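You operate a simulated robot arm through the tools that you are given. There is no shell and no other tool. Be economical: measure what you need, move in short steps, check, and stop when the job is done.

You are at the controls of a simulated two-armed robot. One attempt, no reset.

JOB
Press the green insert home into the bare core.
Fine: core on the press carriage, carriage pushed in; lever back up afterwards.

The check looks at the end state, three seconds after you hand in, the way a careful person would. Anything else that was tipped, shoved, dropped, spilled or broken makes it a failure.

ROBOT AND FRAMES
Two 7-joint arms with fingered hands on one trunk, on a base that drives. Base frame: it is fixed to the floor where the robot stands at the start and does not move with it; the origin is under the middle of the robot, x ahead of it, y to its left, z up. Lengths are in mm, angles in degrees, forces in N, time in s.
The left shoulder is at the start at [28, 92, 1250], the right one opposite. With the tool pointing down near the work surface each hand reaches from about 100 to 500 mm from the robot's upright axis, wherever it stands, measured 20 degrees to its own side. Places, roughly: bare core (10x10x12 cm) [500, 100, 900]; press carriage [500, 0, 900]; press lever [700, -100, 1200]. Payload 2.1 kg a hand.
The tool frame of a hand sits at the grasp point between the pads (the TCP): z along the fingers, y along the line on which they close. The tips reach 20 mm beyond it. The gripper opens to 68 mm. The gripper's body begins 23 mm behind the TCP. The gripper is a hand of 5 fingers: y runs from the thumb to the fingers, the wrist lies at [-10, -79, -131] in the tool frame, and closing takes about 1.5 s.
Orientation is that of the tool frame in the base frame, as a unit quaternion [x, y, z, w]. With the fingers straight down and the wrist toward the robot, the tool's x, y and z point along [0, 1, 0], [1, 0, 0] and [0, 0, -1] of the base frame.

CONTROLS
- The arms move only by the tool drive_tool. It takes "left_motion", "right_motion" or both (then of equal length, played together; a hand with none holds still); each is a list of rows, each an object of numbers (a shift or turn left out is 0, a gripper value left out holds the last): "dx", "dy", "dz": the shift along the tool's x, y, z in mm; "rx", "ry", "rz": the turn, a rotation vector about the tool's x, y, z in degrees. In form: [{"dx": .., "dy": .., "dz": .., "rx": .., "ry": .., "rz": ..}, ...]. A call has 1 to 12 rows; each row shifts and turns the commanded pose from where the row before left it, along the tool's axes as they then stand. "left_hand" and "right_hand" are, for a hand that has rows, the opening, from 0 (shut) to 1 (fully open), set as the call begins (left out, the last holds). Each row takes 0.2 s and may step no farther than 50 mm and 8.6 degrees from the row before; otherwise, or with a gripper value out of range, the whole call is refused. A pose out of reach is approached as far as the arm can. The call stops where the force on the tool passes 40 N (or 10 N more than at its start, if that is more) or the arm is blocked; 0.2 s more then pass. Each finger travels about 153 mm/s and halts on what it meets, pressing with about 22 N; the grip force reading is that of the motor and also rises with nothing between the fingers. The clock runs only during rows and for 0.2 s after the last one: add rows that do not move to give the fingers time. It gives the time, the measured TCP pose, the force on the tool (base axes), the opening and the grip force at its end, in the units of the frame above (readings bear some noise), with the torque about the TCP (base axes, N m) and any sound that the robot's microphone picked up, and new pictures: "views" is both (left out), scene, wrist or none (wrist: the cameras of the hands that moved).
- Cameras (640 x 400 px; columns grow to the right, rows downward): "scene" is now at [114.7, 4.2, 1434.9]; the picture's right is [0.07, -1.00, 0.00], its down [-0.26, -0.02, -0.97] and it looks along [0.96, 0.06, -0.26] (base axes); focal length 214 px, centre (320, 200). "left" rides on the left gripper at [-54, -58, -72] in its tool frame; the picture's right is [-0.57, -0.39, 0.73], its down [0.73, -0.64, 0.23] and it looks along [0.38, 0.66, 0.65] (tool axes); focal length 226 px, centre (320, 200). "right" rides on the right gripper at [54, -58, -72] in its tool frame; the picture's right is [-0.57, 0.39, -0.73], its down [-0.73, -0.64, 0.23] and it looks along [-0.38, 0.66, 0.65] (tool axes); focal length 226 px, centre (320, 200). There is no depth. A picture from a camera that has moved, and an enlarged one, comes with that camera's place and axes in the base frame and with its lens.
- move_column(by): slides the trunk up (or, below 0, down) by that many mm; the arms and the scene camera ride with it, the base frame stays. It gives what a move gives, with no picture.
- drive_base(legs): drives the robot by 1 to 6 legs, each [ahead, left, turn to the left] in mm, mm and degrees, along the robot's own axes; the way and the turn of a leg run together, so that a leg with both is an arc; at most 1500 mm and 180 degrees a leg. The arms and the cameras ride along, it lands a little off, and it stops where it bumps. It gives what a move gives, and a new picture of the scene camera.
- finger_targets(index, middle, ring, little, thumb_bend, thumb_turn, hand): sets how far each is bent, from 0 (flat) to 1 (curled in); at 0.3 the hand is open as for a grip, at 0.7 the pads meet at the TCP. One left out holds its place. A second passes; each finger stops where it meets its share of the squeeze, and holds until it gets a number again. A gripper value or a shape takes the hand back. It gives what a move gives, with no picture; readings hold the bend of each and the force on index, middle, ring, little, thumb and palm. thumb_turn goes from beside the hand (0) to across from the fingers (1), as for a grip.
- hand_shape(shape, hand): the hand has 5 fingers and takes this shape, open, in about a second: jaw (thumb against the fingers, like two jaws); tri (thumb and two fingers); tip (a fingertip pinch); poke (one finger out to press); point (the index stretched); flat (the hand flat); cup (the hand cupped); fist (a fist). The gripper value then closes the fingers along that shape, each until it touches; the sizes above hold for jaw. It gives what a move gives, with no picture.
- turn_head(pan, tilt): turns the head with the scene camera to pan (to the left, within 86 degrees either way) and tilt (down, from -29 to 69), counted from straight ahead of the robot. It gives what a move gives, and a new picture of the scene camera.
- zoom(camera, box): a new picture of the part [left, top, right, bottom] of that camera's present view, enlarged. The clock stands still meanwhile.
- hand_in(): hands the job in; it is judged then, once.

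Go step by step. Nothing tells you exact positions but the pictures and the camera data: compare them with the known pose of the tool, close in by small moves and look again before you grip or let go. The budget is 120 turns and 260 pictures, counting those below and the enlarged ones. Unless the task says otherwise, let go and move clear before handing in, and close with one line.

The tools are called after ">>>" as name(argument=value, ...) on one line, values as JSON. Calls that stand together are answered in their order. drive_tool: Moves the arms, as the interface text tells. Its arguments: {"type":"object","properties":{"left_motion":{"type":"array","items":{"type":"object","properties":{"dx":{"type":"number"},"dy":{"type":"number"},"dz":{"type":"number"},"rx":{"type":"number"},"ry":{"type":"number"},"rz":{"type":"number"}}}},"left_hand":{"type":"number"},"right_motion":{"type":"array","items":{"type":"object","properties":{"dx":{"type":"number"},"dy":{"type":"number"},"dz":{"type":"number"},"rx":{"type":"number"},"ry":{"type":"number"},"rz":{"type":"number"}}}},"right_hand":{"type":"number"},"views":{"type":"string","enum":["both","scene","wrist","none"]}},"required":[]} The other tools are called the same way: move_column (by) slides the trunk up or down; hand_shape (shape, hand) gives the hand a shape; finger_targets (index, middle, ring, little, thumb_bend, thumb_turn, hand) moves the fingers one by one; drive_base (legs) drives the base; turn_head (pan, tilt) turns the head that bears the scene camera; zoom (camera, box) takes an enlarged picture of a part of a camera's view; hand_in () hands the job in.

At the start:

```text
t: 0.0
left_tool_pos: [358.6, 121.8, 1450.1]
left_tool_rot: [0.707, 0.707, 0.0, 0.0]
left_wrist_force: [-0.5, -0.3, -0.1]
left_torque: [-0.04, 0.02, 0.01]
left_width: 67.8
left_finger_force: 0.1
left_shape: jaw
left_bend: [0.3, 0.3, 0.3, 0.3, 0.3, 0.98]
left_finger forces: [0.0, 0.1, 0.0, 0.0, 0.1, 0.0]
right_tool_pos: [321.1, -127.0, 1454.9]
right_tool_rot: [0.706, 0.708, 0.0, 0.0]
right_wrist_force: [-0.4, -0.2, -1.0]
right_torque: [0.0, 0.02, 0.01]
right_width: 67.5
right_finger_force: 0.0
right_shape: jaw
right_bend: [0.3, 0.3, 0.3, 0.3, 0.3, 0.98]
right_finger forces: [0.1, 0.1, 0.0, 0.1, 0.0, 0.0]
trunk travel left (down, up): [-489.0, 414.0]
robot x, y, heading: [1.5, -1.8, -0.2]
head pan, tilt: [3.8, 14.9]
```

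scene: 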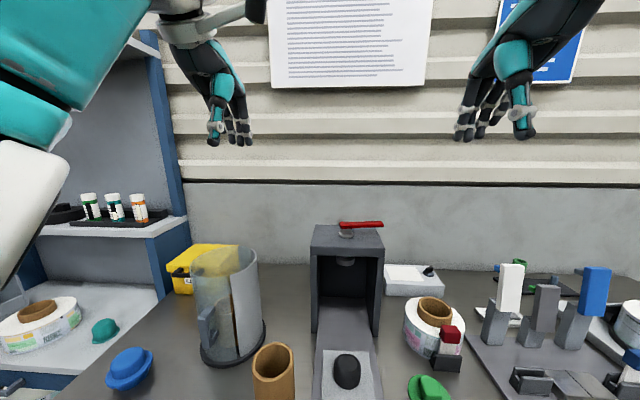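
right: 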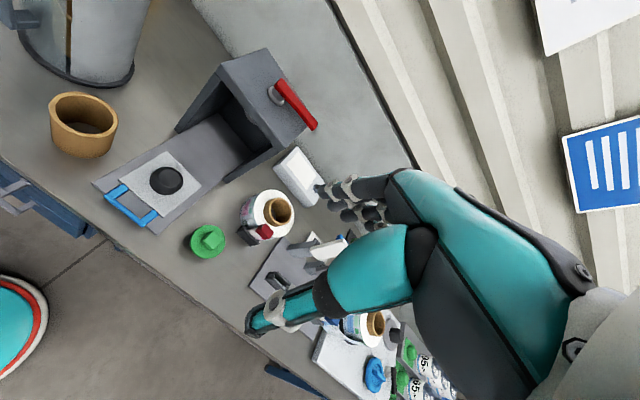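
left: 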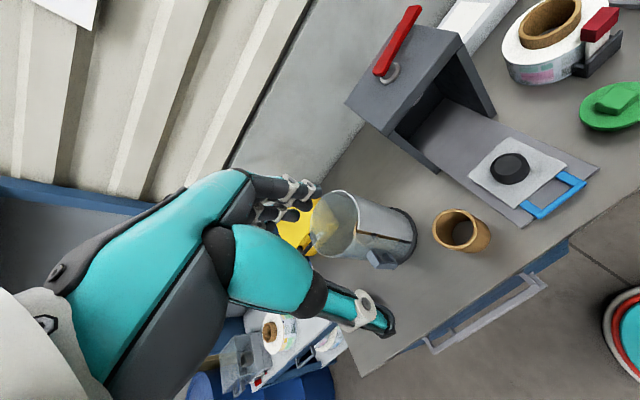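

I see a press with a carriage pulled out (blue handle, black locating boss), the bare brown core left of it, and the green insert to the right of it. I'll tilt the head down for a better look.

>>> turn_head(pan=0, tilt=45)

```text
t: 0.9
left_tool_pos: [358.0, 121.9, 1449.4]
left_tool_rot: [0.707, 0.707, 0.0, 0.001]
left_wrist_force: [-0.5, 1.0, -0.7]
left_torque: [-0.02, 0.02, 0.0]
left_width: 67.7
left_finger_force: 0.0
left_shape: jaw
left_bend: [0.3, 0.3, 0.3, 0.3, 0.3, 0.98]
left_finger forces: [0.0, 0.0, 0.0, 0.0, 0.1, 0.1]
right_tool_pos: [320.2, -127.4, 1456.0]
right_tool_rot: [0.706, 0.708, 0.0, -0.001]
right_wrist_force: [0.2, -0.4, 0.3]
right_torque: [0.01, -0.03, -0.01]
right_width: 67.6
right_finger_force: 0.0
right_shape: jaw
right_bend: [0.3, 0.3, 0.3, 0.3, 0.3, 0.98]
right_finger forces: [0.1, 0.0, 0.0, 0.1, 0.1, 0.0]
trunk travel left (down, up): [-489.0, 414.0]
robot x, y, heading: [0.0, 1.4, -0.1]
head pan, tilt: [0.0, 45.0]
camera scene: at [102.9, -2.0, 1388.1], right [0.0, -1.0, 0.0], down [-0.71, 0.0, -0.71], along [0.71, 0.0, -0.71], focal length 214 px, centre (320, 200)
```

scene: 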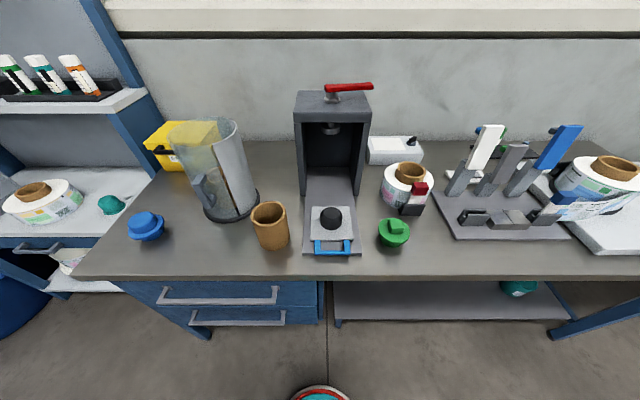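

>>> zoom(camera="scene", box=[230, 70, 440, 270])

>>> zoom(camera="right", box=[80, 40, 340, 260])

>>> zoom(camera="left", box=[300, 0, 640, 250])

```text
2.00 times, centred on (335, 170) of scene
camera zoom: at [102.9, -2.0, 1388.1], right [0.0, -1.0, 0.0], down [-0.71, 0.0, -0.71], along [0.71, 0.0, -0.71], focal length 429 px, centre (290, 260)
```

zoom: 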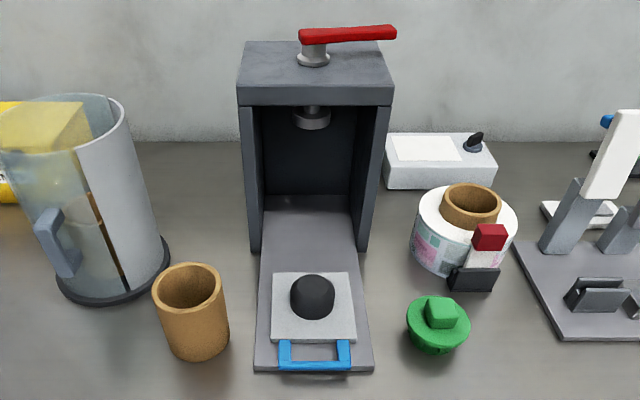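

```text
1.82 times, centred on (210, 150) of right
camera zoom: at [261.6, -71.6, 1527.2], right [0.39, -0.57, 0.73], down [-0.64, -0.73, -0.23], along [0.66, -0.38, -0.65], focal length 411 px, centre (520, 291)
```

zoom: 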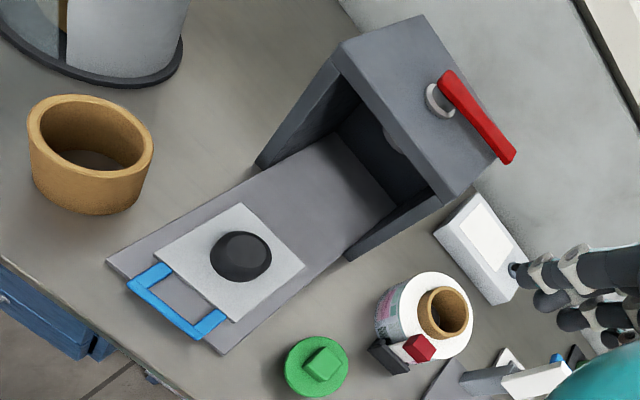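

```text
1.60 times, centred on (470, 125) of left
camera zoom: at [300.3, 68.0, 1521.5], right [-0.39, -0.57, -0.73], down [-0.64, 0.73, -0.23], along [0.66, 0.38, -0.65], focal length 362 px, centre (80, 320)
```

zoom: 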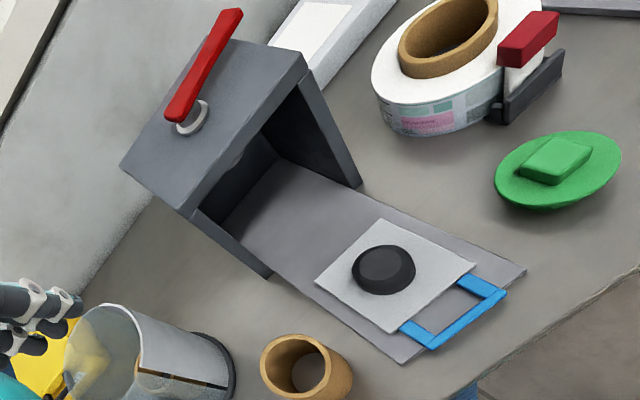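

The carriage is the light plate with the boss, and the core stands near (454, 120) with its top at about z 1000. I'll set the left hand to tri for pinching the core's wall and lower it for a closer look. I'll also move the right hand a bit to look at the lever.

>>> hand_shape(shape="tri", hand="left")

>>> drive_tool(left_motion=[{"dz": 50}, {"dz": 50}, {"dz": 50}, {"dz": 50}, {"dz": 50}, {"dz": 50}])

>>> zoom(camera="left", box=[160, 100, 480, 300])

>>> zoom(camera="scene", box=[280, 60, 400, 140])

```text
t: 1.9
left_tool_pos: [358.5, 122.6, 1448.3]
left_tool_rot: [0.707, 0.707, 0.0, -0.001]
left_wrist_force: [0.7, 0.1, -0.4]
left_torque: [-0.02, 0.03, 0.0]
left_width: 67.7
left_finger_force: 0.2
left_shape: tri
left_bend: [0.3, 0.3, 0.99, 0.99, 0.3, 0.98]
left_finger forces: [0.0, 0.0, 0.1, 0.0, 0.1, 0.1]
right_tool_pos: [320.8, -126.2, 1454.7]
right_tool_rot: [0.706, 0.708, 0.0, 0.0]
right_wrist_force: [-0.5, 0.8, 0.7]
right_torque: [0.0, 0.05, -0.01]
right_width: 67.8
right_finger_force: 0.0
right_shape: jaw
right_bend: [0.3, 0.3, 0.3, 0.3, 0.3, 0.98]
right_finger forces: [0.0, 0.0, 0.0, 0.1, 0.1, 0.1]
trunk travel left (down, up): [-489.0, 414.0]
robot x, y, heading: [2.1, -0.0, -0.3]
head pan, tilt: [0.0, 45.0]
```

```text
t: 3.2
left_tool_pos: [358.4, 120.6, 1151.6]
left_tool_rot: [0.707, 0.707, 0.0, -0.001]
left_wrist_force: [0.0, -0.4, 0.0]
left_torque: [0.05, 0.01, -0.04]
left_width: 67.6
left_finger_force: 0.0
left_shape: tri
left_bend: [0.3, 0.3, 0.99, 0.99, 0.3, 0.98]
left_finger forces: [0.0, 0.0, 0.1, 0.1, 0.1, 0.0]
right_tool_pos: [321.1, -126.9, 1455.0]
right_tool_rot: [0.706, 0.708, 0.0, 0.0]
right_wrist_force: [0.1, -0.1, 0.1]
right_torque: [0.0, -0.02, -0.03]
right_width: 68.0
right_finger_force: 0.1
right_shape: jaw
right_bend: [0.3, 0.3, 0.3, 0.3, 0.3, 0.98]
right_finger forces: [0.0, 0.1, 0.0, 0.0, 0.1, 0.0]
trunk travel left (down, up): [-489.0, 414.0]
robot x, y, heading: [-2.6, 2.7, 0.2]
head pan, tilt: [0.0, 45.0]
camera scene: at [102.8, -1.9, 1388.0], right [0.0, -1.0, 0.0], down [-0.71, 0.0, -0.71], along [0.71, 0.0, -0.71], focal length 214 px, centre (320, 200)
camera left: at [300.2, 67.1, 1223.0], right [-0.39, -0.57, -0.73], down [-0.64, 0.73, -0.23], along [0.66, 0.38, -0.65], focal length 226 px, centre (320, 200)
```

scene: 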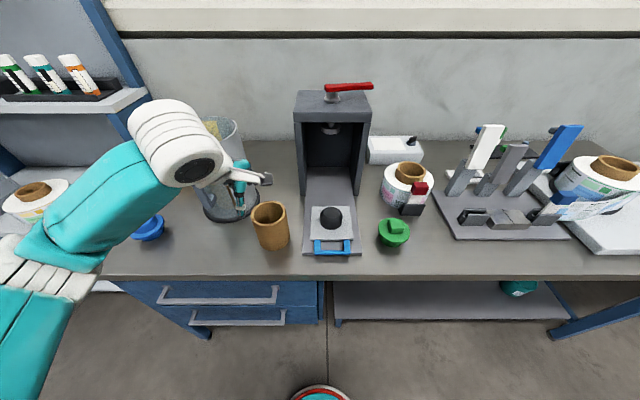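
left: 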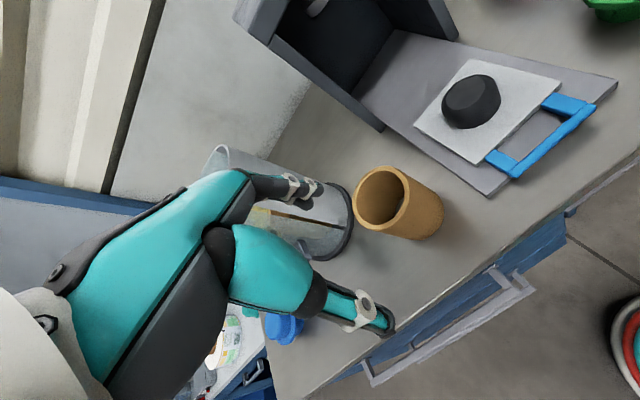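

```text
2.00 times, centred on (320, 200) of left
camera zoom: at [300.2, 67.1, 1223.0], right [-0.39, -0.57, -0.73], down [-0.64, 0.73, -0.23], along [0.66, 0.38, -0.65], focal length 452 px, centre (320, 200)
```

zoom: 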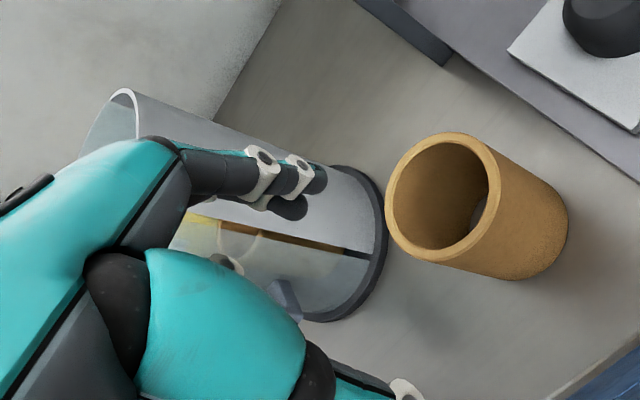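

```text
5.00 times, centred on (340, 100) of scene
camera zoom: at [102.8, -1.9, 1388.0], right [0.0, -1.0, 0.0], down [-0.71, 0.0, -0.71], along [0.71, 0.0, -0.71], focal length 1072 px, centre (220, 700)
```

zoom: 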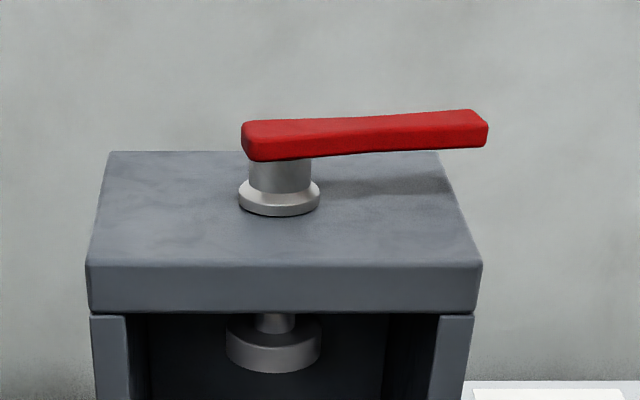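

The core axis is at about (450, 121), top z≈1000, diameter about 78. I'll line up the left hand over the near wall, thumb outside and two fingers over the bore, and check.

>>> drive_tool(left_motion=[{"dy": 28, "dz": 30}, {"dy": 28, "dz": 30}, {"dz": 30}])

>>> zoom(camera="scene", box=[200, 150, 360, 250])

```text
t: 4.0
left_tool_pos: [416.0, 123.4, 1059.9]
left_tool_rot: [0.707, 0.707, 0.001, -0.001]
left_wrist_force: [0.3, -0.4, 0.0]
left_torque: [-0.01, 0.0, 0.0]
left_width: 67.4
left_finger_force: 0.1
left_shape: tri
left_bend: [0.3, 0.3, 0.99, 0.99, 0.3, 0.98]
left_finger forces: [0.1, 0.0, 0.0, 0.0, 0.0, 0.0]
right_tool_pos: [320.9, -127.3, 1456.2]
right_tool_rot: [0.707, 0.707, 0.0, -0.001]
right_wrist_force: [0.0, -1.0, 1.0]
right_torque: [-0.04, -0.01, 0.06]
right_width: 67.5
right_finger_force: 0.1
right_shape: jaw
right_bend: [0.3, 0.3, 0.3, 0.3, 0.3, 0.98]
right_finger forces: [0.0, 0.0, 0.0, 0.1, 0.0, 0.1]
trunk travel left (down, up): [-489.0, 414.0]
robot x, y, heading: [0.1, -0.9, -0.1]
head pan, tilt: [0.0, 45.0]
camera scene: at [102.8, -1.9, 1388.0], right [0.0, -1.0, 0.0], down [-0.71, 0.0, -0.71], along [0.71, 0.0, -0.71], focal length 214 px, centre (320, 200)
camera left: at [356.9, 69.0, 1131.5], right [-0.39, -0.56, -0.73], down [-0.64, 0.73, -0.23], along [0.66, 0.38, -0.65], focal length 226 px, centre (320, 200)
```

scene: 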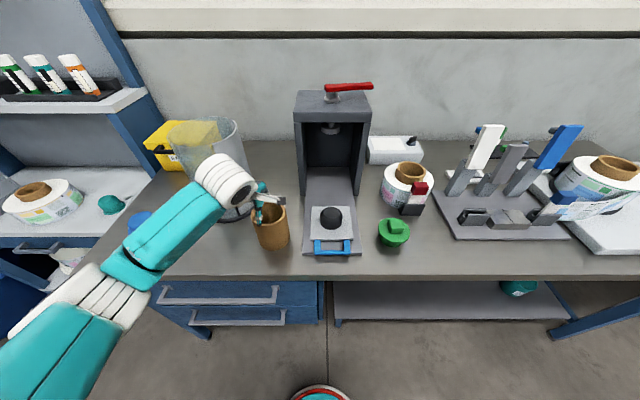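
left: 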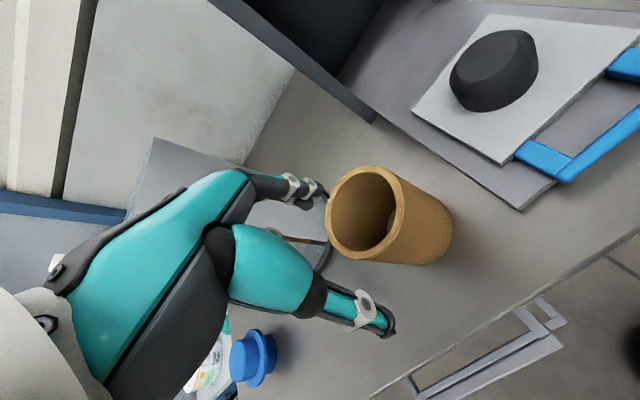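

```text
4.00 times, centred on (280, 200) of scene
camera zoom: at [102.8, -1.9, 1388.0], right [0.0, -1.0, 0.0], down [-0.71, 0.0, -0.71], along [0.71, 0.0, -0.71], focal length 858 px, centre (480, 200)
```

zoom: 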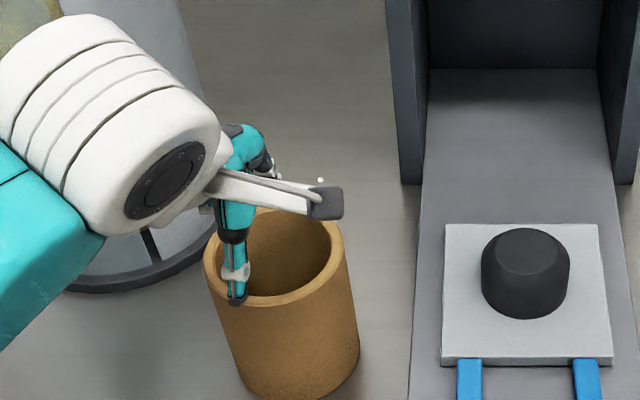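

Aligned: the near wall lies about between thumb and fingers. I'll lower carefully.

>>> drive_tool(left_motion=[{"dz": 30}, {"dz": 25}, {"dz": 20}])

>>> zoom(camera="scene", box=[200, 150, 360, 250])

```text
t: 4.8
left_tool_pos: [413.9, 122.8, 984.5]
left_tool_rot: [0.707, 0.707, 0.001, 0.0]
left_wrist_force: [0.1, -0.3, 0.3]
left_torque: [0.01, -0.01, -0.02]
left_width: 67.6
left_finger_force: 0.1
left_shape: tri
left_bend: [0.3, 0.3, 0.99, 0.99, 0.3, 0.98]
left_finger forces: [0.1, 0.1, 0.1, 0.0, 0.0, 0.1]
right_tool_pos: [321.2, -126.3, 1454.3]
right_tool_rot: [0.707, 0.708, 0.0, 0.0]
right_wrist_force: [0.2, 0.3, 0.4]
right_torque: [0.01, 0.04, -0.01]
right_width: 67.8
right_finger_force: 0.1
right_shape: jaw
right_bend: [0.3, 0.3, 0.3, 0.3, 0.3, 0.98]
right_finger forces: [0.2, 0.0, 0.1, 0.1, 0.1, 0.1]
trunk travel left (down, up): [-489.0, 414.0]
robot x, y, heading: [1.6, 0.8, 0.0]
head pan, tilt: [0.0, 45.0]
camera scene: at [102.8, -2.0, 1388.0], right [0.0, -1.0, 0.0], down [-0.71, 0.0, -0.71], along [0.71, 0.0, -0.71], focal length 214 px, centre (320, 200)
camera left: at [355.3, 68.0, 1056.3], right [-0.39, -0.57, -0.73], down [-0.64, 0.73, -0.23], along [0.66, 0.38, -0.65], focal length 226 px, centre (320, 200)
```

scene: 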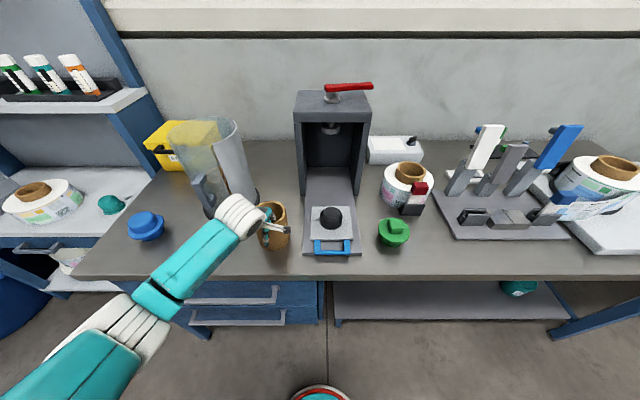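
left: 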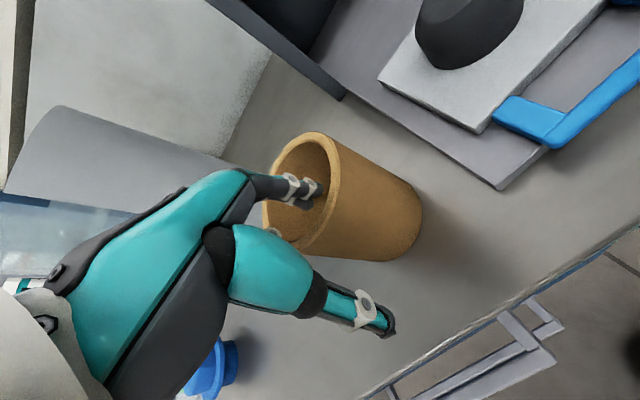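

```text
4.00 times, centred on (280, 200) of scene
camera zoom: at [102.8, -2.0, 1388.0], right [0.0, -1.0, 0.0], down [-0.71, 0.0, -0.71], along [0.71, 0.0, -0.71], focal length 858 px, centre (480, 200)
```

zoom: 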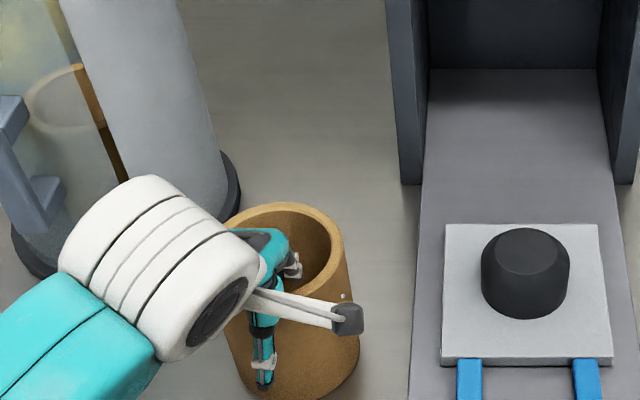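

Fingers are inside the bore and the thumb outside. Now I close on the wall.

>>> drive_tool(left_motion=[{"dz": 4}, {}, {}, {}, {}, {}, {}, {}], left_hand=0)

>>> zoom(camera="scene", box=[200, 150, 360, 250])

```text
t: 6.7
left_tool_pos: [413.2, 121.6, 981.2]
left_tool_rot: [0.707, 0.707, -0.001, -0.001]
left_wrist_force: [0.6, -0.6, 0.2]
left_torque: [0.0, 0.0, -0.01]
left_width: 1.9
left_finger_force: 22.0
left_shape: tri
left_bend: [0.76, 0.76, 1.0, 1.0, 0.72, 1.0]
left_finger forces: [0.0, 0.0, 0.1, 0.0, 0.0, 0.0]
right_tool_pos: [321.0, -126.5, 1455.5]
right_tool_rot: [0.706, 0.708, 0.0, 0.0]
right_wrist_force: [0.2, -0.7, -0.3]
right_torque: [0.04, 0.02, 0.02]
right_width: 67.7
right_finger_force: 0.1
right_shape: jaw
right_bend: [0.3, 0.3, 0.3, 0.3, 0.3, 0.98]
right_finger forces: [0.0, 0.0, 0.0, 0.0, 0.1, 0.1]
trunk travel left (down, up): [-489.0, 414.0]
robot x, y, heading: [2.1, 2.2, 0.1]
head pan, tilt: [0.0, 45.0]
camera scene: at [102.9, -2.0, 1388.0], right [0.0, -1.0, 0.0], down [-0.71, 0.0, -0.71], along [0.71, 0.0, -0.71], focal length 214 px, centre (320, 200)
camera left: at [355.6, 68.3, 1052.8], right [-0.39, -0.57, -0.73], down [-0.64, 0.73, -0.23], along [0.66, 0.38, -0.65], focal length 226 px, centre (320, 200)
```

scene: 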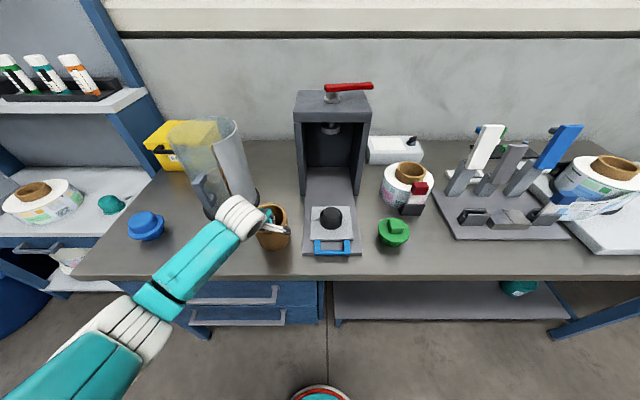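
left: 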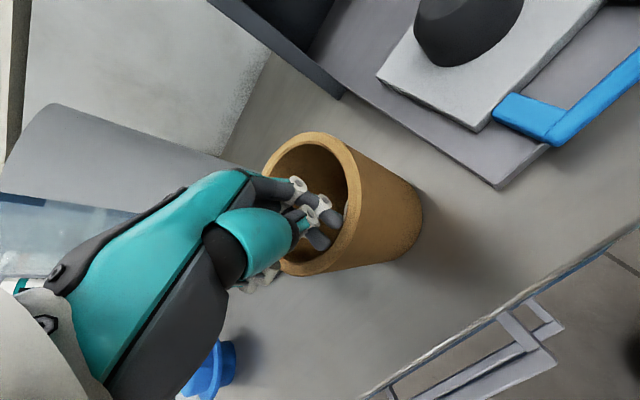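

```text
4.00 times, centred on (280, 200) of scene
camera zoom: at [102.9, -2.0, 1388.0], right [0.0, -1.0, 0.0], down [-0.71, 0.0, -0.71], along [0.71, 0.0, -0.71], focal length 858 px, centre (480, 200)
```

zoom: 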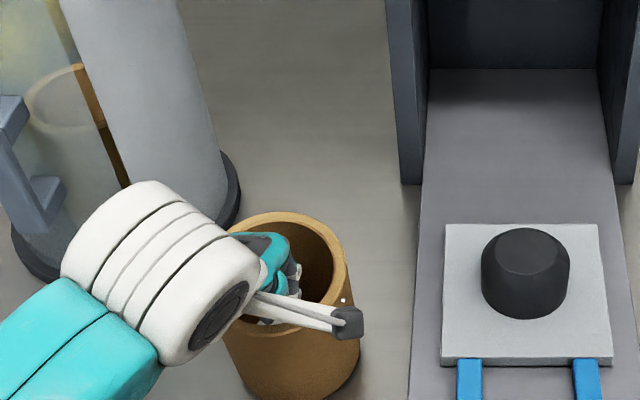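

The hand shut to almost zero without finger force, so the wall may not be between the pads. I'll look closely.

>>> zoom(camera="left", box=[180, 110, 440, 300])

>>> zoom(camera="right", box=[0, 0, 200, 200])

```text
2.11 times, centred on (310, 205) of left
camera zoom: at [355.6, 68.3, 1052.8], right [-0.39, -0.57, -0.73], down [-0.64, 0.73, -0.23], along [0.66, 0.38, -0.65], focal length 476 px, centre (341, 190)
```

zoom: 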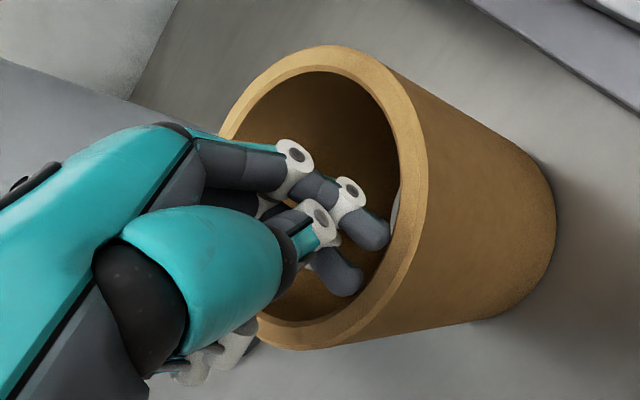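

```text
2.00 times, centred on (100, 100) of right
camera zoom: at [261.6, -71.6, 1527.2], right [0.39, -0.57, 0.73], down [-0.64, -0.73, -0.23], along [0.66, -0.38, -0.65], focal length 452 px, centre (760, 400)
```

zoom: 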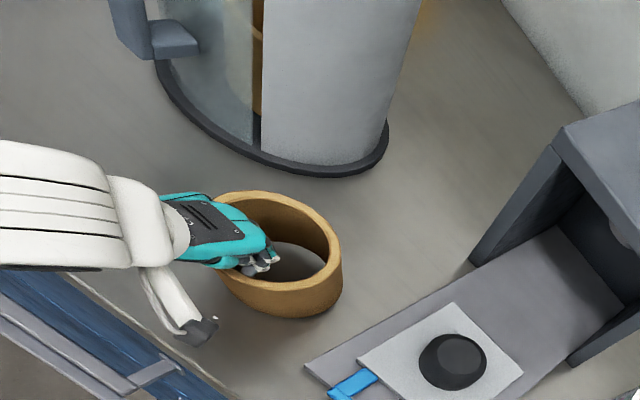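

Rays from all three cameras now agree on a larger core: rim z≈962, about 96 mm in diameter, pulled slightly toward me and now centred near (455, 129). I'll go up, open, go down deeper and regrip.

>>> drive_tool(left_motion=[{"dz": -30}, {"dz": -30, "dx": 6}], left_hand=0, views="none")

>>> drive_tool(left_motion=[{}, {}, {}, {}, {}, {}, {}], left_hand=1)

>>> zoom(camera="scene", box=[200, 150, 360, 250])

```text
t: 7.2
left_tool_pos: [412.8, 126.8, 1040.9]
left_tool_rot: [0.708, 0.706, 0.0, 0.001]
left_wrist_force: [0.9, 0.6, -0.3]
left_torque: [-0.02, 0.0, 0.03]
left_width: 1.6
left_finger_force: 21.8
left_shape: tri
left_bend: [0.76, 0.76, 1.0, 1.0, 0.72, 1.0]
left_finger forces: [0.1, 0.1, 0.0, 0.0, 0.1, 0.0]
right_tool_pos: [320.3, -127.2, 1455.8]
right_tool_rot: [0.706, 0.708, 0.0, 0.0]
right_wrist_force: [0.4, -0.4, -1.2]
right_torque: [0.0, -0.01, 0.01]
right_width: 67.8
right_finger_force: 0.1
right_shape: jaw
right_bend: [0.3, 0.3, 0.3, 0.3, 0.3, 0.98]
right_finger forces: [0.1, 0.0, 0.1, 0.0, 0.0, 0.0]
trunk travel left (down, up): [-489.0, 414.0]
robot x, y, heading: [-1.7, -0.5, 0.3]
head pan, tilt: [0.0, 45.0]
```

```text
t: 8.8
left_tool_pos: [414.5, 128.6, 1040.4]
left_tool_rot: [0.707, 0.707, 0.001, 0.0]
left_wrist_force: [0.5, 0.3, 0.1]
left_torque: [0.02, -0.01, -0.01]
left_width: 67.8
left_finger_force: 0.0
left_shape: tri
left_bend: [0.3, 0.3, 0.99, 0.99, 0.3, 0.98]
left_finger forces: [0.0, 0.0, 0.0, 0.0, 0.0, 0.0]
right_tool_pos: [321.6, -127.8, 1455.4]
right_tool_rot: [0.707, 0.707, -0.001, 0.001]
right_wrist_force: [0.2, 0.2, -0.1]
right_torque: [0.05, 0.0, -0.01]
right_width: 67.6
right_finger_force: 0.1
right_shape: jaw
right_bend: [0.3, 0.3, 0.3, 0.3, 0.3, 0.98]
right_finger forces: [0.0, 0.0, 0.2, 0.1, 0.0, 0.0]
trunk travel left (down, up): [-489.0, 414.0]
robot x, y, heading: [-1.3, -1.5, 0.1]
head pan, tilt: [0.0, 45.0]
camera scene: at [102.8, -2.0, 1388.0], right [0.0, -1.0, 0.0], down [-0.71, 0.0, -0.71], along [0.71, 0.0, -0.71], focal length 214 px, centre (320, 200)
camera left: at [355.8, 74.4, 1112.1], right [-0.39, -0.57, -0.73], down [-0.64, 0.73, -0.23], along [0.66, 0.38, -0.65], focal length 226 px, centre (320, 200)
```

scene: 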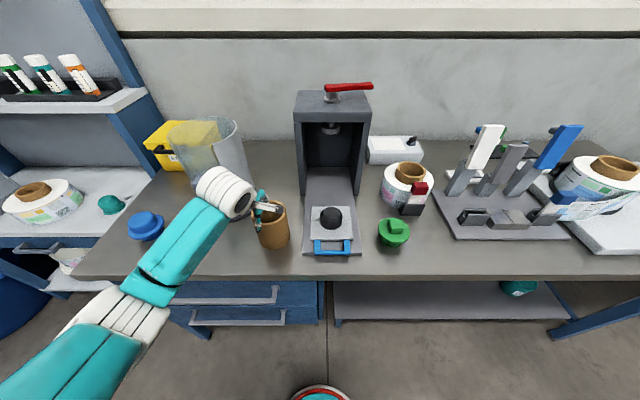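
left: 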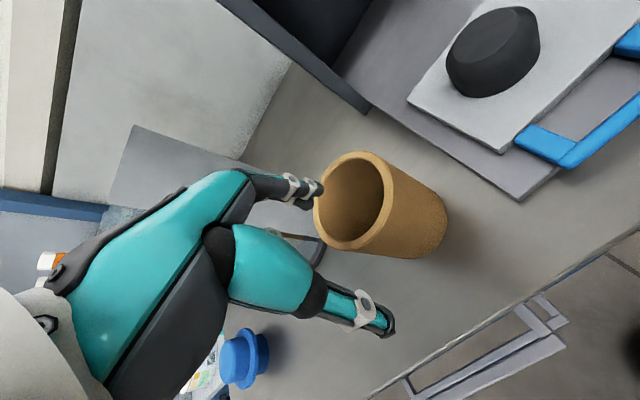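

```text
4.00 times, centred on (280, 200) of scene
camera zoom: at [102.8, -2.0, 1388.0], right [0.0, -1.0, 0.0], down [-0.71, 0.0, -0.71], along [0.71, 0.0, -0.71], focal length 858 px, centre (480, 200)
```

zoom: 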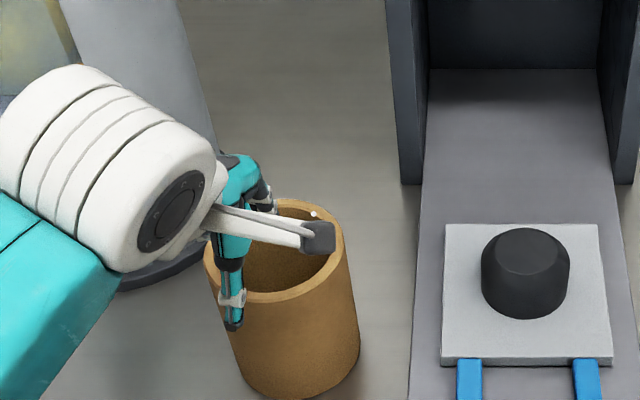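

With a properly unbiased view, the rays intersect at rim centre ≈ (478, 134, 963), so the core hasn't moved and is farther than I assumed. The new pinch target is x≈438, y≈133, z≈948.

>>> drive_tool(left_motion=[{"dy": 24, "dx": 5}, {"dz": 30}, {"dz": 30}])

>>> zoom(camera="scene", box=[200, 150, 360, 250])

```text
t: 9.7
left_tool_pos: [440.4, 133.0, 981.3]
left_tool_rot: [0.706, 0.708, 0.001, 0.001]
left_wrist_force: [-0.3, 0.1, 0.0]
left_torque: [-0.01, 0.03, -0.03]
left_width: 67.5
left_finger_force: 0.1
left_shape: tri
left_bend: [0.3, 0.3, 0.99, 0.99, 0.3, 0.98]
left_finger forces: [0.0, 0.0, 0.0, 0.1, 0.0, 0.0]
right_tool_pos: [321.6, -126.9, 1454.2]
right_tool_rot: [0.707, 0.707, 0.0, 0.0]
right_wrist_force: [-0.2, 0.7, -0.7]
right_torque: [-0.02, -0.01, -0.03]
right_width: 67.7
right_finger_force: 0.1
right_shape: jaw
right_bend: [0.3, 0.3, 0.3, 0.3, 0.3, 0.98]
right_finger forces: [0.1, 0.0, 0.0, 0.1, 0.0, 0.0]
trunk travel left (down, up): [-489.0, 414.0]
robot x, y, heading: [-2.5, 0.0, 0.0]
head pan, tilt: [0.0, 45.0]
camera scene: at [102.8, -2.0, 1388.0], right [0.0, -1.0, 0.0], down [-0.71, 0.0, -0.71], along [0.71, 0.0, -0.71], focal length 214 px, centre (320, 200)
camera left: at [381.8, 79.2, 1052.1], right [-0.39, -0.57, -0.73], down [-0.64, 0.73, -0.23], along [0.66, 0.38, -0.65], focal length 226 px, centre (320, 200)
```

scene: 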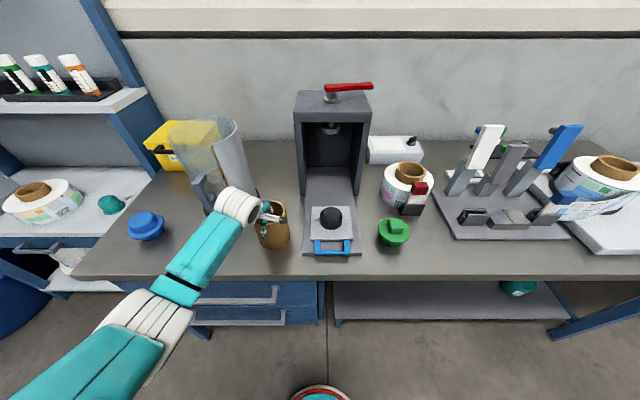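
left: 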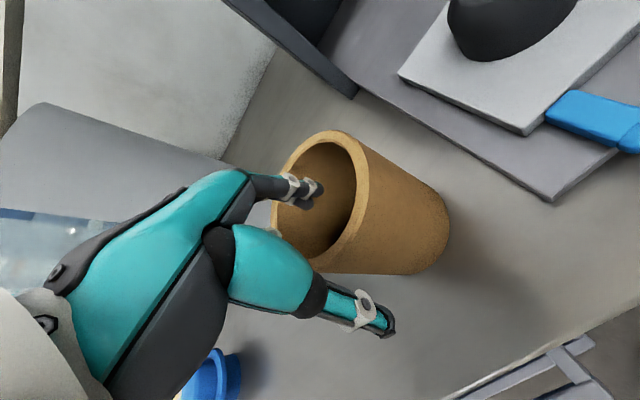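

```text
4.00 times, centred on (280, 200) of scene
camera zoom: at [102.8, -2.0, 1388.0], right [0.0, -1.0, 0.0], down [-0.71, 0.0, -0.71], along [0.71, 0.0, -0.71], focal length 858 px, centre (480, 200)
```

zoom: 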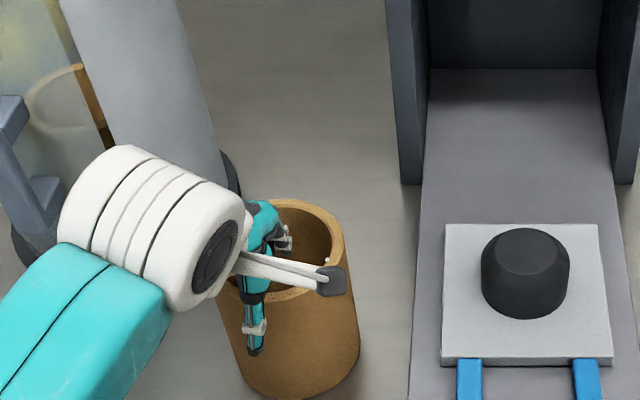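

Fingers are centred over the bore and the thumb is outside. I'll go down 33 mm and close.

>>> drive_tool(left_motion=[{"dz": 17}, {"dz": 16}])

>>> drive_tool(left_motion=[{}, {}, {}, {}, {}, {}, {}, {}], left_hand=0)

>>> zoom(camera="left", box=[180, 110, 440, 300])

```text
t: 10.2
left_tool_pos: [439.7, 134.0, 946.0]
left_tool_rot: [0.707, 0.707, 0.0, -0.002]
left_wrist_force: [-0.2, -0.6, 0.7]
left_torque: [0.01, 0.01, -0.02]
left_width: 67.7
left_finger_force: 0.1
left_shape: tri
left_bend: [0.3, 0.3, 0.99, 0.99, 0.3, 0.98]
left_finger forces: [0.1, 0.0, 0.0, 0.1, 0.0, 0.0]
right_tool_pos: [321.1, -125.0, 1455.6]
right_tool_rot: [0.707, 0.707, -0.001, -0.001]
right_wrist_force: [-0.5, 0.4, -0.8]
right_torque: [-0.01, 0.01, 0.0]
right_width: 67.5
right_finger_force: 0.1
right_shape: jaw
right_bend: [0.3, 0.3, 0.3, 0.3, 0.3, 0.98]
right_finger forces: [0.0, 0.0, 0.0, 0.1, 0.0, 0.0]
trunk travel left (down, up): [-489.0, 414.0]
robot x, y, heading: [-0.3, 2.9, -0.0]
head pan, tilt: [0.0, 45.0]
camera scene: at [103.5, -1.9, 1387.9], right [0.0, -1.0, 0.0], down [-0.71, 0.0, -0.71], along [0.71, 0.0, -0.71], focal length 214 px, centre (320, 200)
camera left: at [381.2, 79.5, 1018.4], right [-0.39, -0.57, -0.73], down [-0.64, 0.73, -0.23], along [0.66, 0.38, -0.65], focal length 226 px, centre (320, 200)
```

scene: 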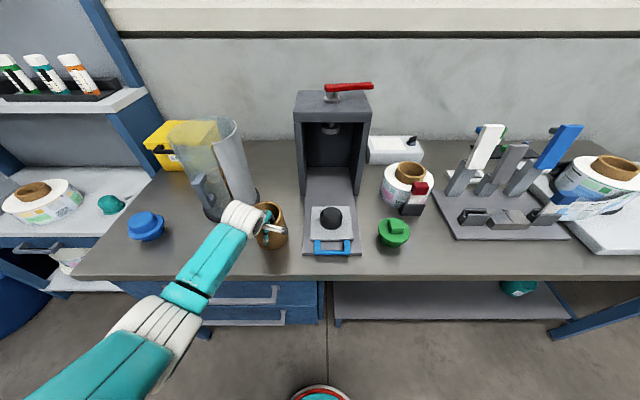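
left: 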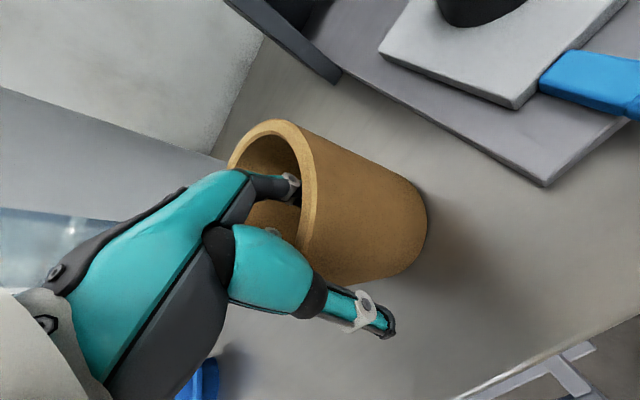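

```text
t: 12.1
left_tool_pos: [438.8, 132.6, 948.0]
left_tool_rot: [0.707, 0.707, 0.0, -0.001]
left_wrist_force: [-0.3, 0.2, -0.7]
left_torque: [0.03, 0.03, 0.0]
left_width: 3.3
left_finger_force: 22.3
left_shape: tri
left_bend: [0.7, 0.7, 0.99, 0.99, 0.76, 1.0]
left_finger forces: [9.2, 8.0, 1.6, 0.4, 19.0, 0.0]
right_tool_pos: [320.3, -127.1, 1455.4]
right_tool_rot: [0.706, 0.708, 0.0, -0.001]
right_wrist_force: [0.4, -0.2, 0.4]
right_torque: [-0.03, 0.01, -0.02]
right_width: 67.8
right_finger_force: 0.0
right_shape: jaw
right_bend: [0.3, 0.3, 0.3, 0.3, 0.3, 0.98]
right_finger forces: [0.0, 0.1, 0.0, 0.0, 0.1, 0.1]
trunk travel left (down, up): [-489.0, 414.0]
robot x, y, heading: [1.5, 0.0, -0.0]
head pan, tilt: [0.0, 45.0]
camera scene: at [102.9, -2.0, 1388.0], right [0.0, -1.0, 0.0], down [-0.71, 0.0, -0.71], along [0.71, 0.0, -0.71], focal length 214 px, centre (320, 200)
camera left: at [381.0, 79.3, 1019.2], right [-0.39, -0.57, -0.73], down [-0.64, 0.73, -0.23], along [0.66, 0.38, -0.65], focal length 226 px, centre (320, 200)
```

scene: 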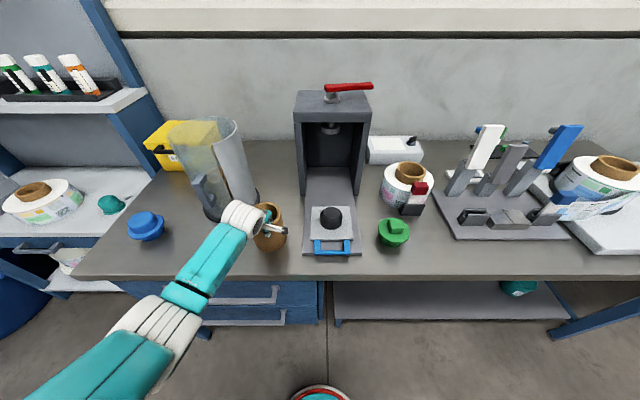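
left: 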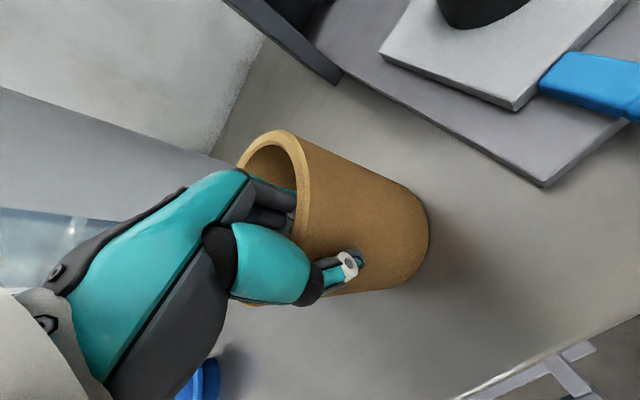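

```text
2.11 times, centred on (310, 205) of left
camera zoom: at [381.0, 79.3, 1019.2], right [-0.39, -0.57, -0.73], down [-0.64, 0.73, -0.23], along [0.66, 0.38, -0.65], focal length 476 px, centre (341, 190)
```

zoom: 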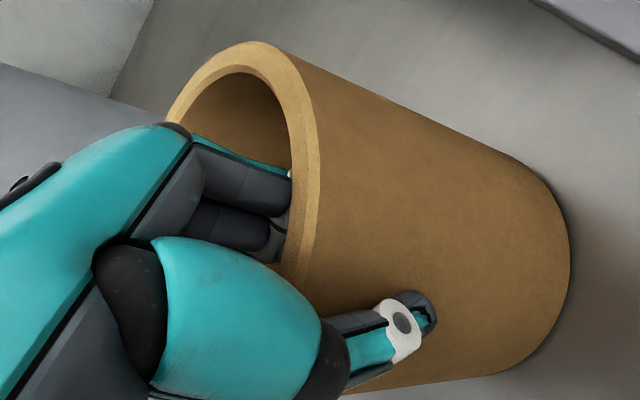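

Firm grip: 19 N thumb, 17 N on the two fingers. I'll lift it 110 mm and check that it hangs straight.

>>> drive_tool(left_motion=[{"dz": -15}, {"dz": -25}, {"dz": -35}, {"dz": -35}])

>>> zoom(camera="scene", box=[200, 130, 400, 255])

```text
t: 13.1
left_tool_pos: [438.6, 133.4, 1056.7]
left_tool_rot: [0.707, 0.707, 0.0, 0.0]
left_wrist_force: [-0.4, 0.2, -0.9]
left_torque: [0.01, 0.06, -0.01]
left_width: 3.0
left_finger_force: 22.6
left_shape: tri
left_bend: [0.7, 0.7, 0.99, 1.0, 0.77, 0.98]
left_finger forces: [11.7, 7.3, 1.9, 0.0, 19.0, 0.1]
right_tool_pos: [320.6, -126.5, 1454.2]
right_tool_rot: [0.706, 0.708, 0.0, -0.001]
right_wrist_force: [-0.3, 0.3, -0.2]
right_torque: [0.02, -0.03, -0.01]
right_width: 67.9
right_finger_force: 0.0
right_shape: jaw
right_bend: [0.3, 0.3, 0.3, 0.3, 0.3, 0.98]
right_finger forces: [0.0, 0.0, 0.1, 0.0, 0.1, 0.0]
trunk travel left (down, up): [-489.0, 414.0]
robot x, y, heading: [0.6, -4.3, -0.2]
head pan, tilt: [0.0, 45.0]
camera scene: at [102.9, -2.0, 1388.0], right [0.0, -1.0, 0.0], down [-0.71, 0.0, -0.71], along [0.71, 0.0, -0.71], focal length 214 px, centre (320, 200)
camera left: at [379.6, 79.7, 1129.5], right [-0.39, -0.57, -0.73], down [-0.64, 0.73, -0.23], along [0.66, 0.38, -0.65], focal length 226 px, centre (320, 200)
```

scene: 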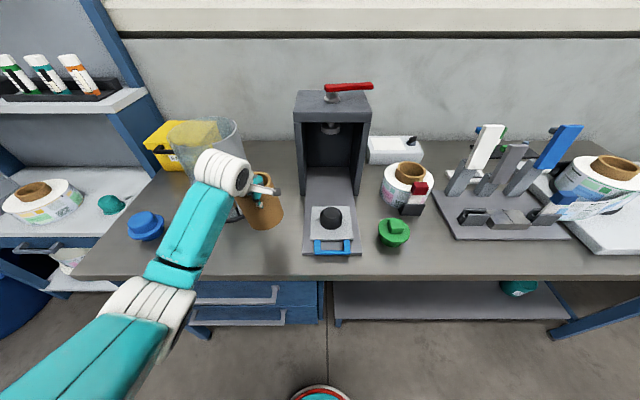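
left: 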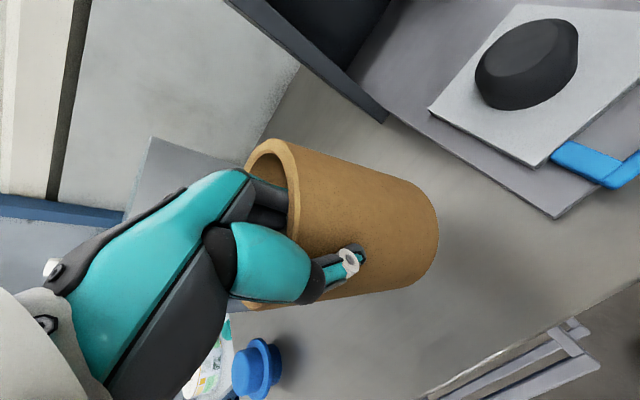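

```text
3.20 times, centred on (300, 192) of scene
camera zoom: at [102.9, -2.0, 1388.0], right [0.0, -1.0, 0.0], down [-0.71, 0.0, -0.71], along [0.71, 0.0, -0.71], focal length 686 px, centre (384, 224)
```

zoom: 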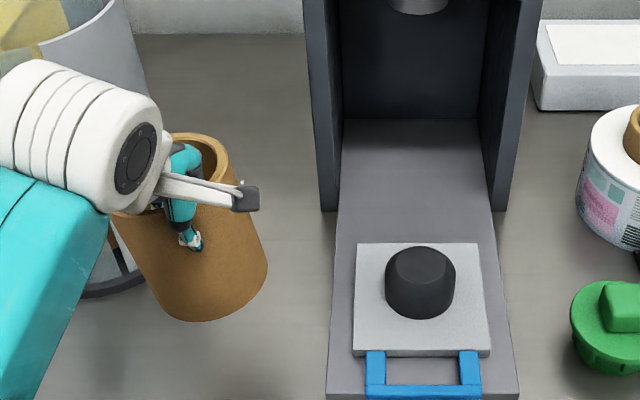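

The core is held, with a slight lean. I'll drive the base right by 150 mm to bring the carriage into the left hand's reach.

>>> drive_base(legs=[[0, -150, 0]])

>>> zoom(camera="scene", box=[180, 130, 380, 255])

>>> zoom(camera="left", box=[180, 60, 640, 340])

>>> zoom(camera="right", box=[0, 0, 320, 200])

```text
t: 14.4
left_tool_pos: [438.1, -16.9, 1057.8]
left_tool_rot: [0.707, 0.707, 0.0, -0.001]
left_wrist_force: [0.3, -0.2, -1.1]
left_torque: [-0.04, 0.01, 0.02]
left_width: 3.6
left_finger_force: 22.3
left_shape: tri
left_bend: [0.7, 0.7, 0.99, 1.0, 0.77, 0.98]
left_finger forces: [11.9, 7.4, 2.0, 0.1, 19.2, 0.1]
right_tool_pos: [321.3, -277.5, 1455.1]
right_tool_rot: [0.706, 0.708, 0.0, -0.001]
right_wrist_force: [-0.4, -0.3, -0.3]
right_torque: [-0.01, 0.0, -0.04]
right_width: 67.8
right_finger_force: 0.1
right_shape: jaw
right_bend: [0.3, 0.3, 0.3, 0.3, 0.3, 0.98]
right_finger forces: [0.1, 0.0, 0.0, 0.0, 0.0, 0.0]
trunk travel left (down, up): [-489.0, 414.0]
robot x, y, heading: [-0.8, -150.7, -0.1]
head pan, tilt: [0.0, 45.0]
camera scene: at [103.0, -153.0, 1388.0], right [0.0, -1.0, 0.0], down [-0.71, 0.0, -0.71], along [0.71, 0.0, -0.71], focal length 214 px, centre (320, 200)
```

scene: 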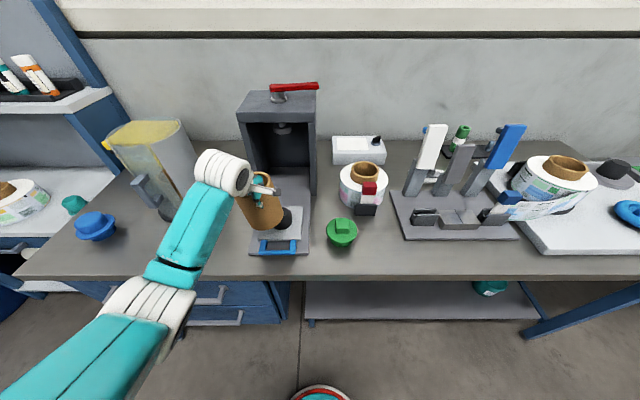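

```text
3.20 times, centred on (280, 192) of scene
camera zoom: at [103.0, -153.0, 1388.0], right [0.0, -1.0, 0.0], down [-0.71, 0.0, -0.71], along [0.71, 0.0, -0.71], focal length 686 px, centre (448, 224)
```

zoom: 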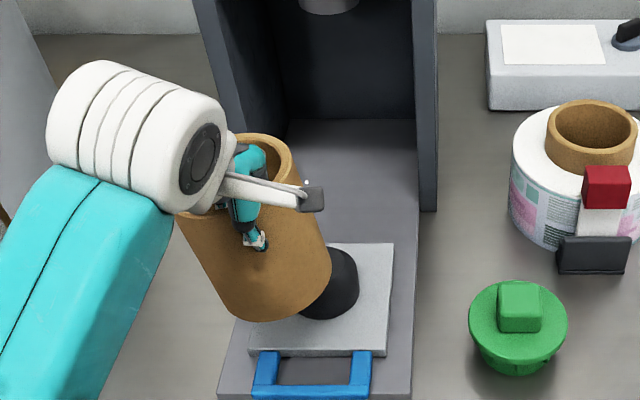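

```text
1.39 times, centred on (410, 200) of left
camera zoom: at [379.7, -71.2, 1129.2], right [-0.39, -0.57, -0.73], down [-0.64, 0.73, -0.23], along [0.66, 0.38, -0.65], focal length 314 px, centre (195, 200)
```

zoom: 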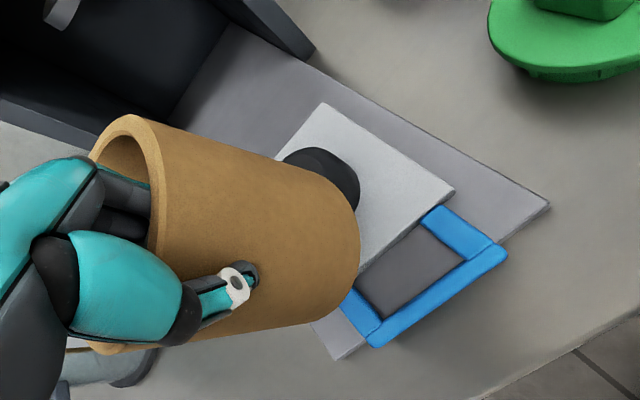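

```text
2.00 times, centred on (160, 100) of right
camera zoom: at [261.7, -222.7, 1527.1], right [0.39, -0.57, 0.73], down [-0.64, -0.73, -0.23], along [0.66, -0.38, -0.65], focal length 452 px, centre (640, 400)
```

zoom: 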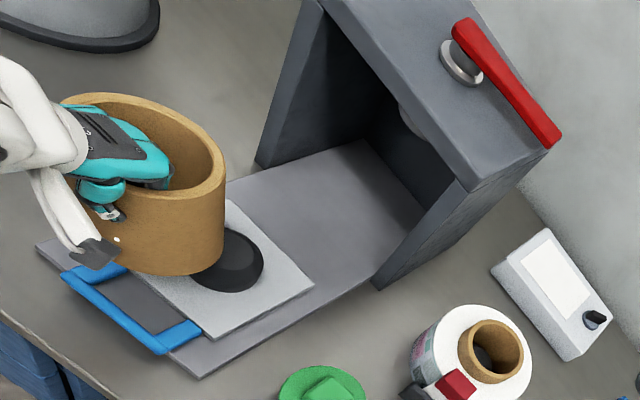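

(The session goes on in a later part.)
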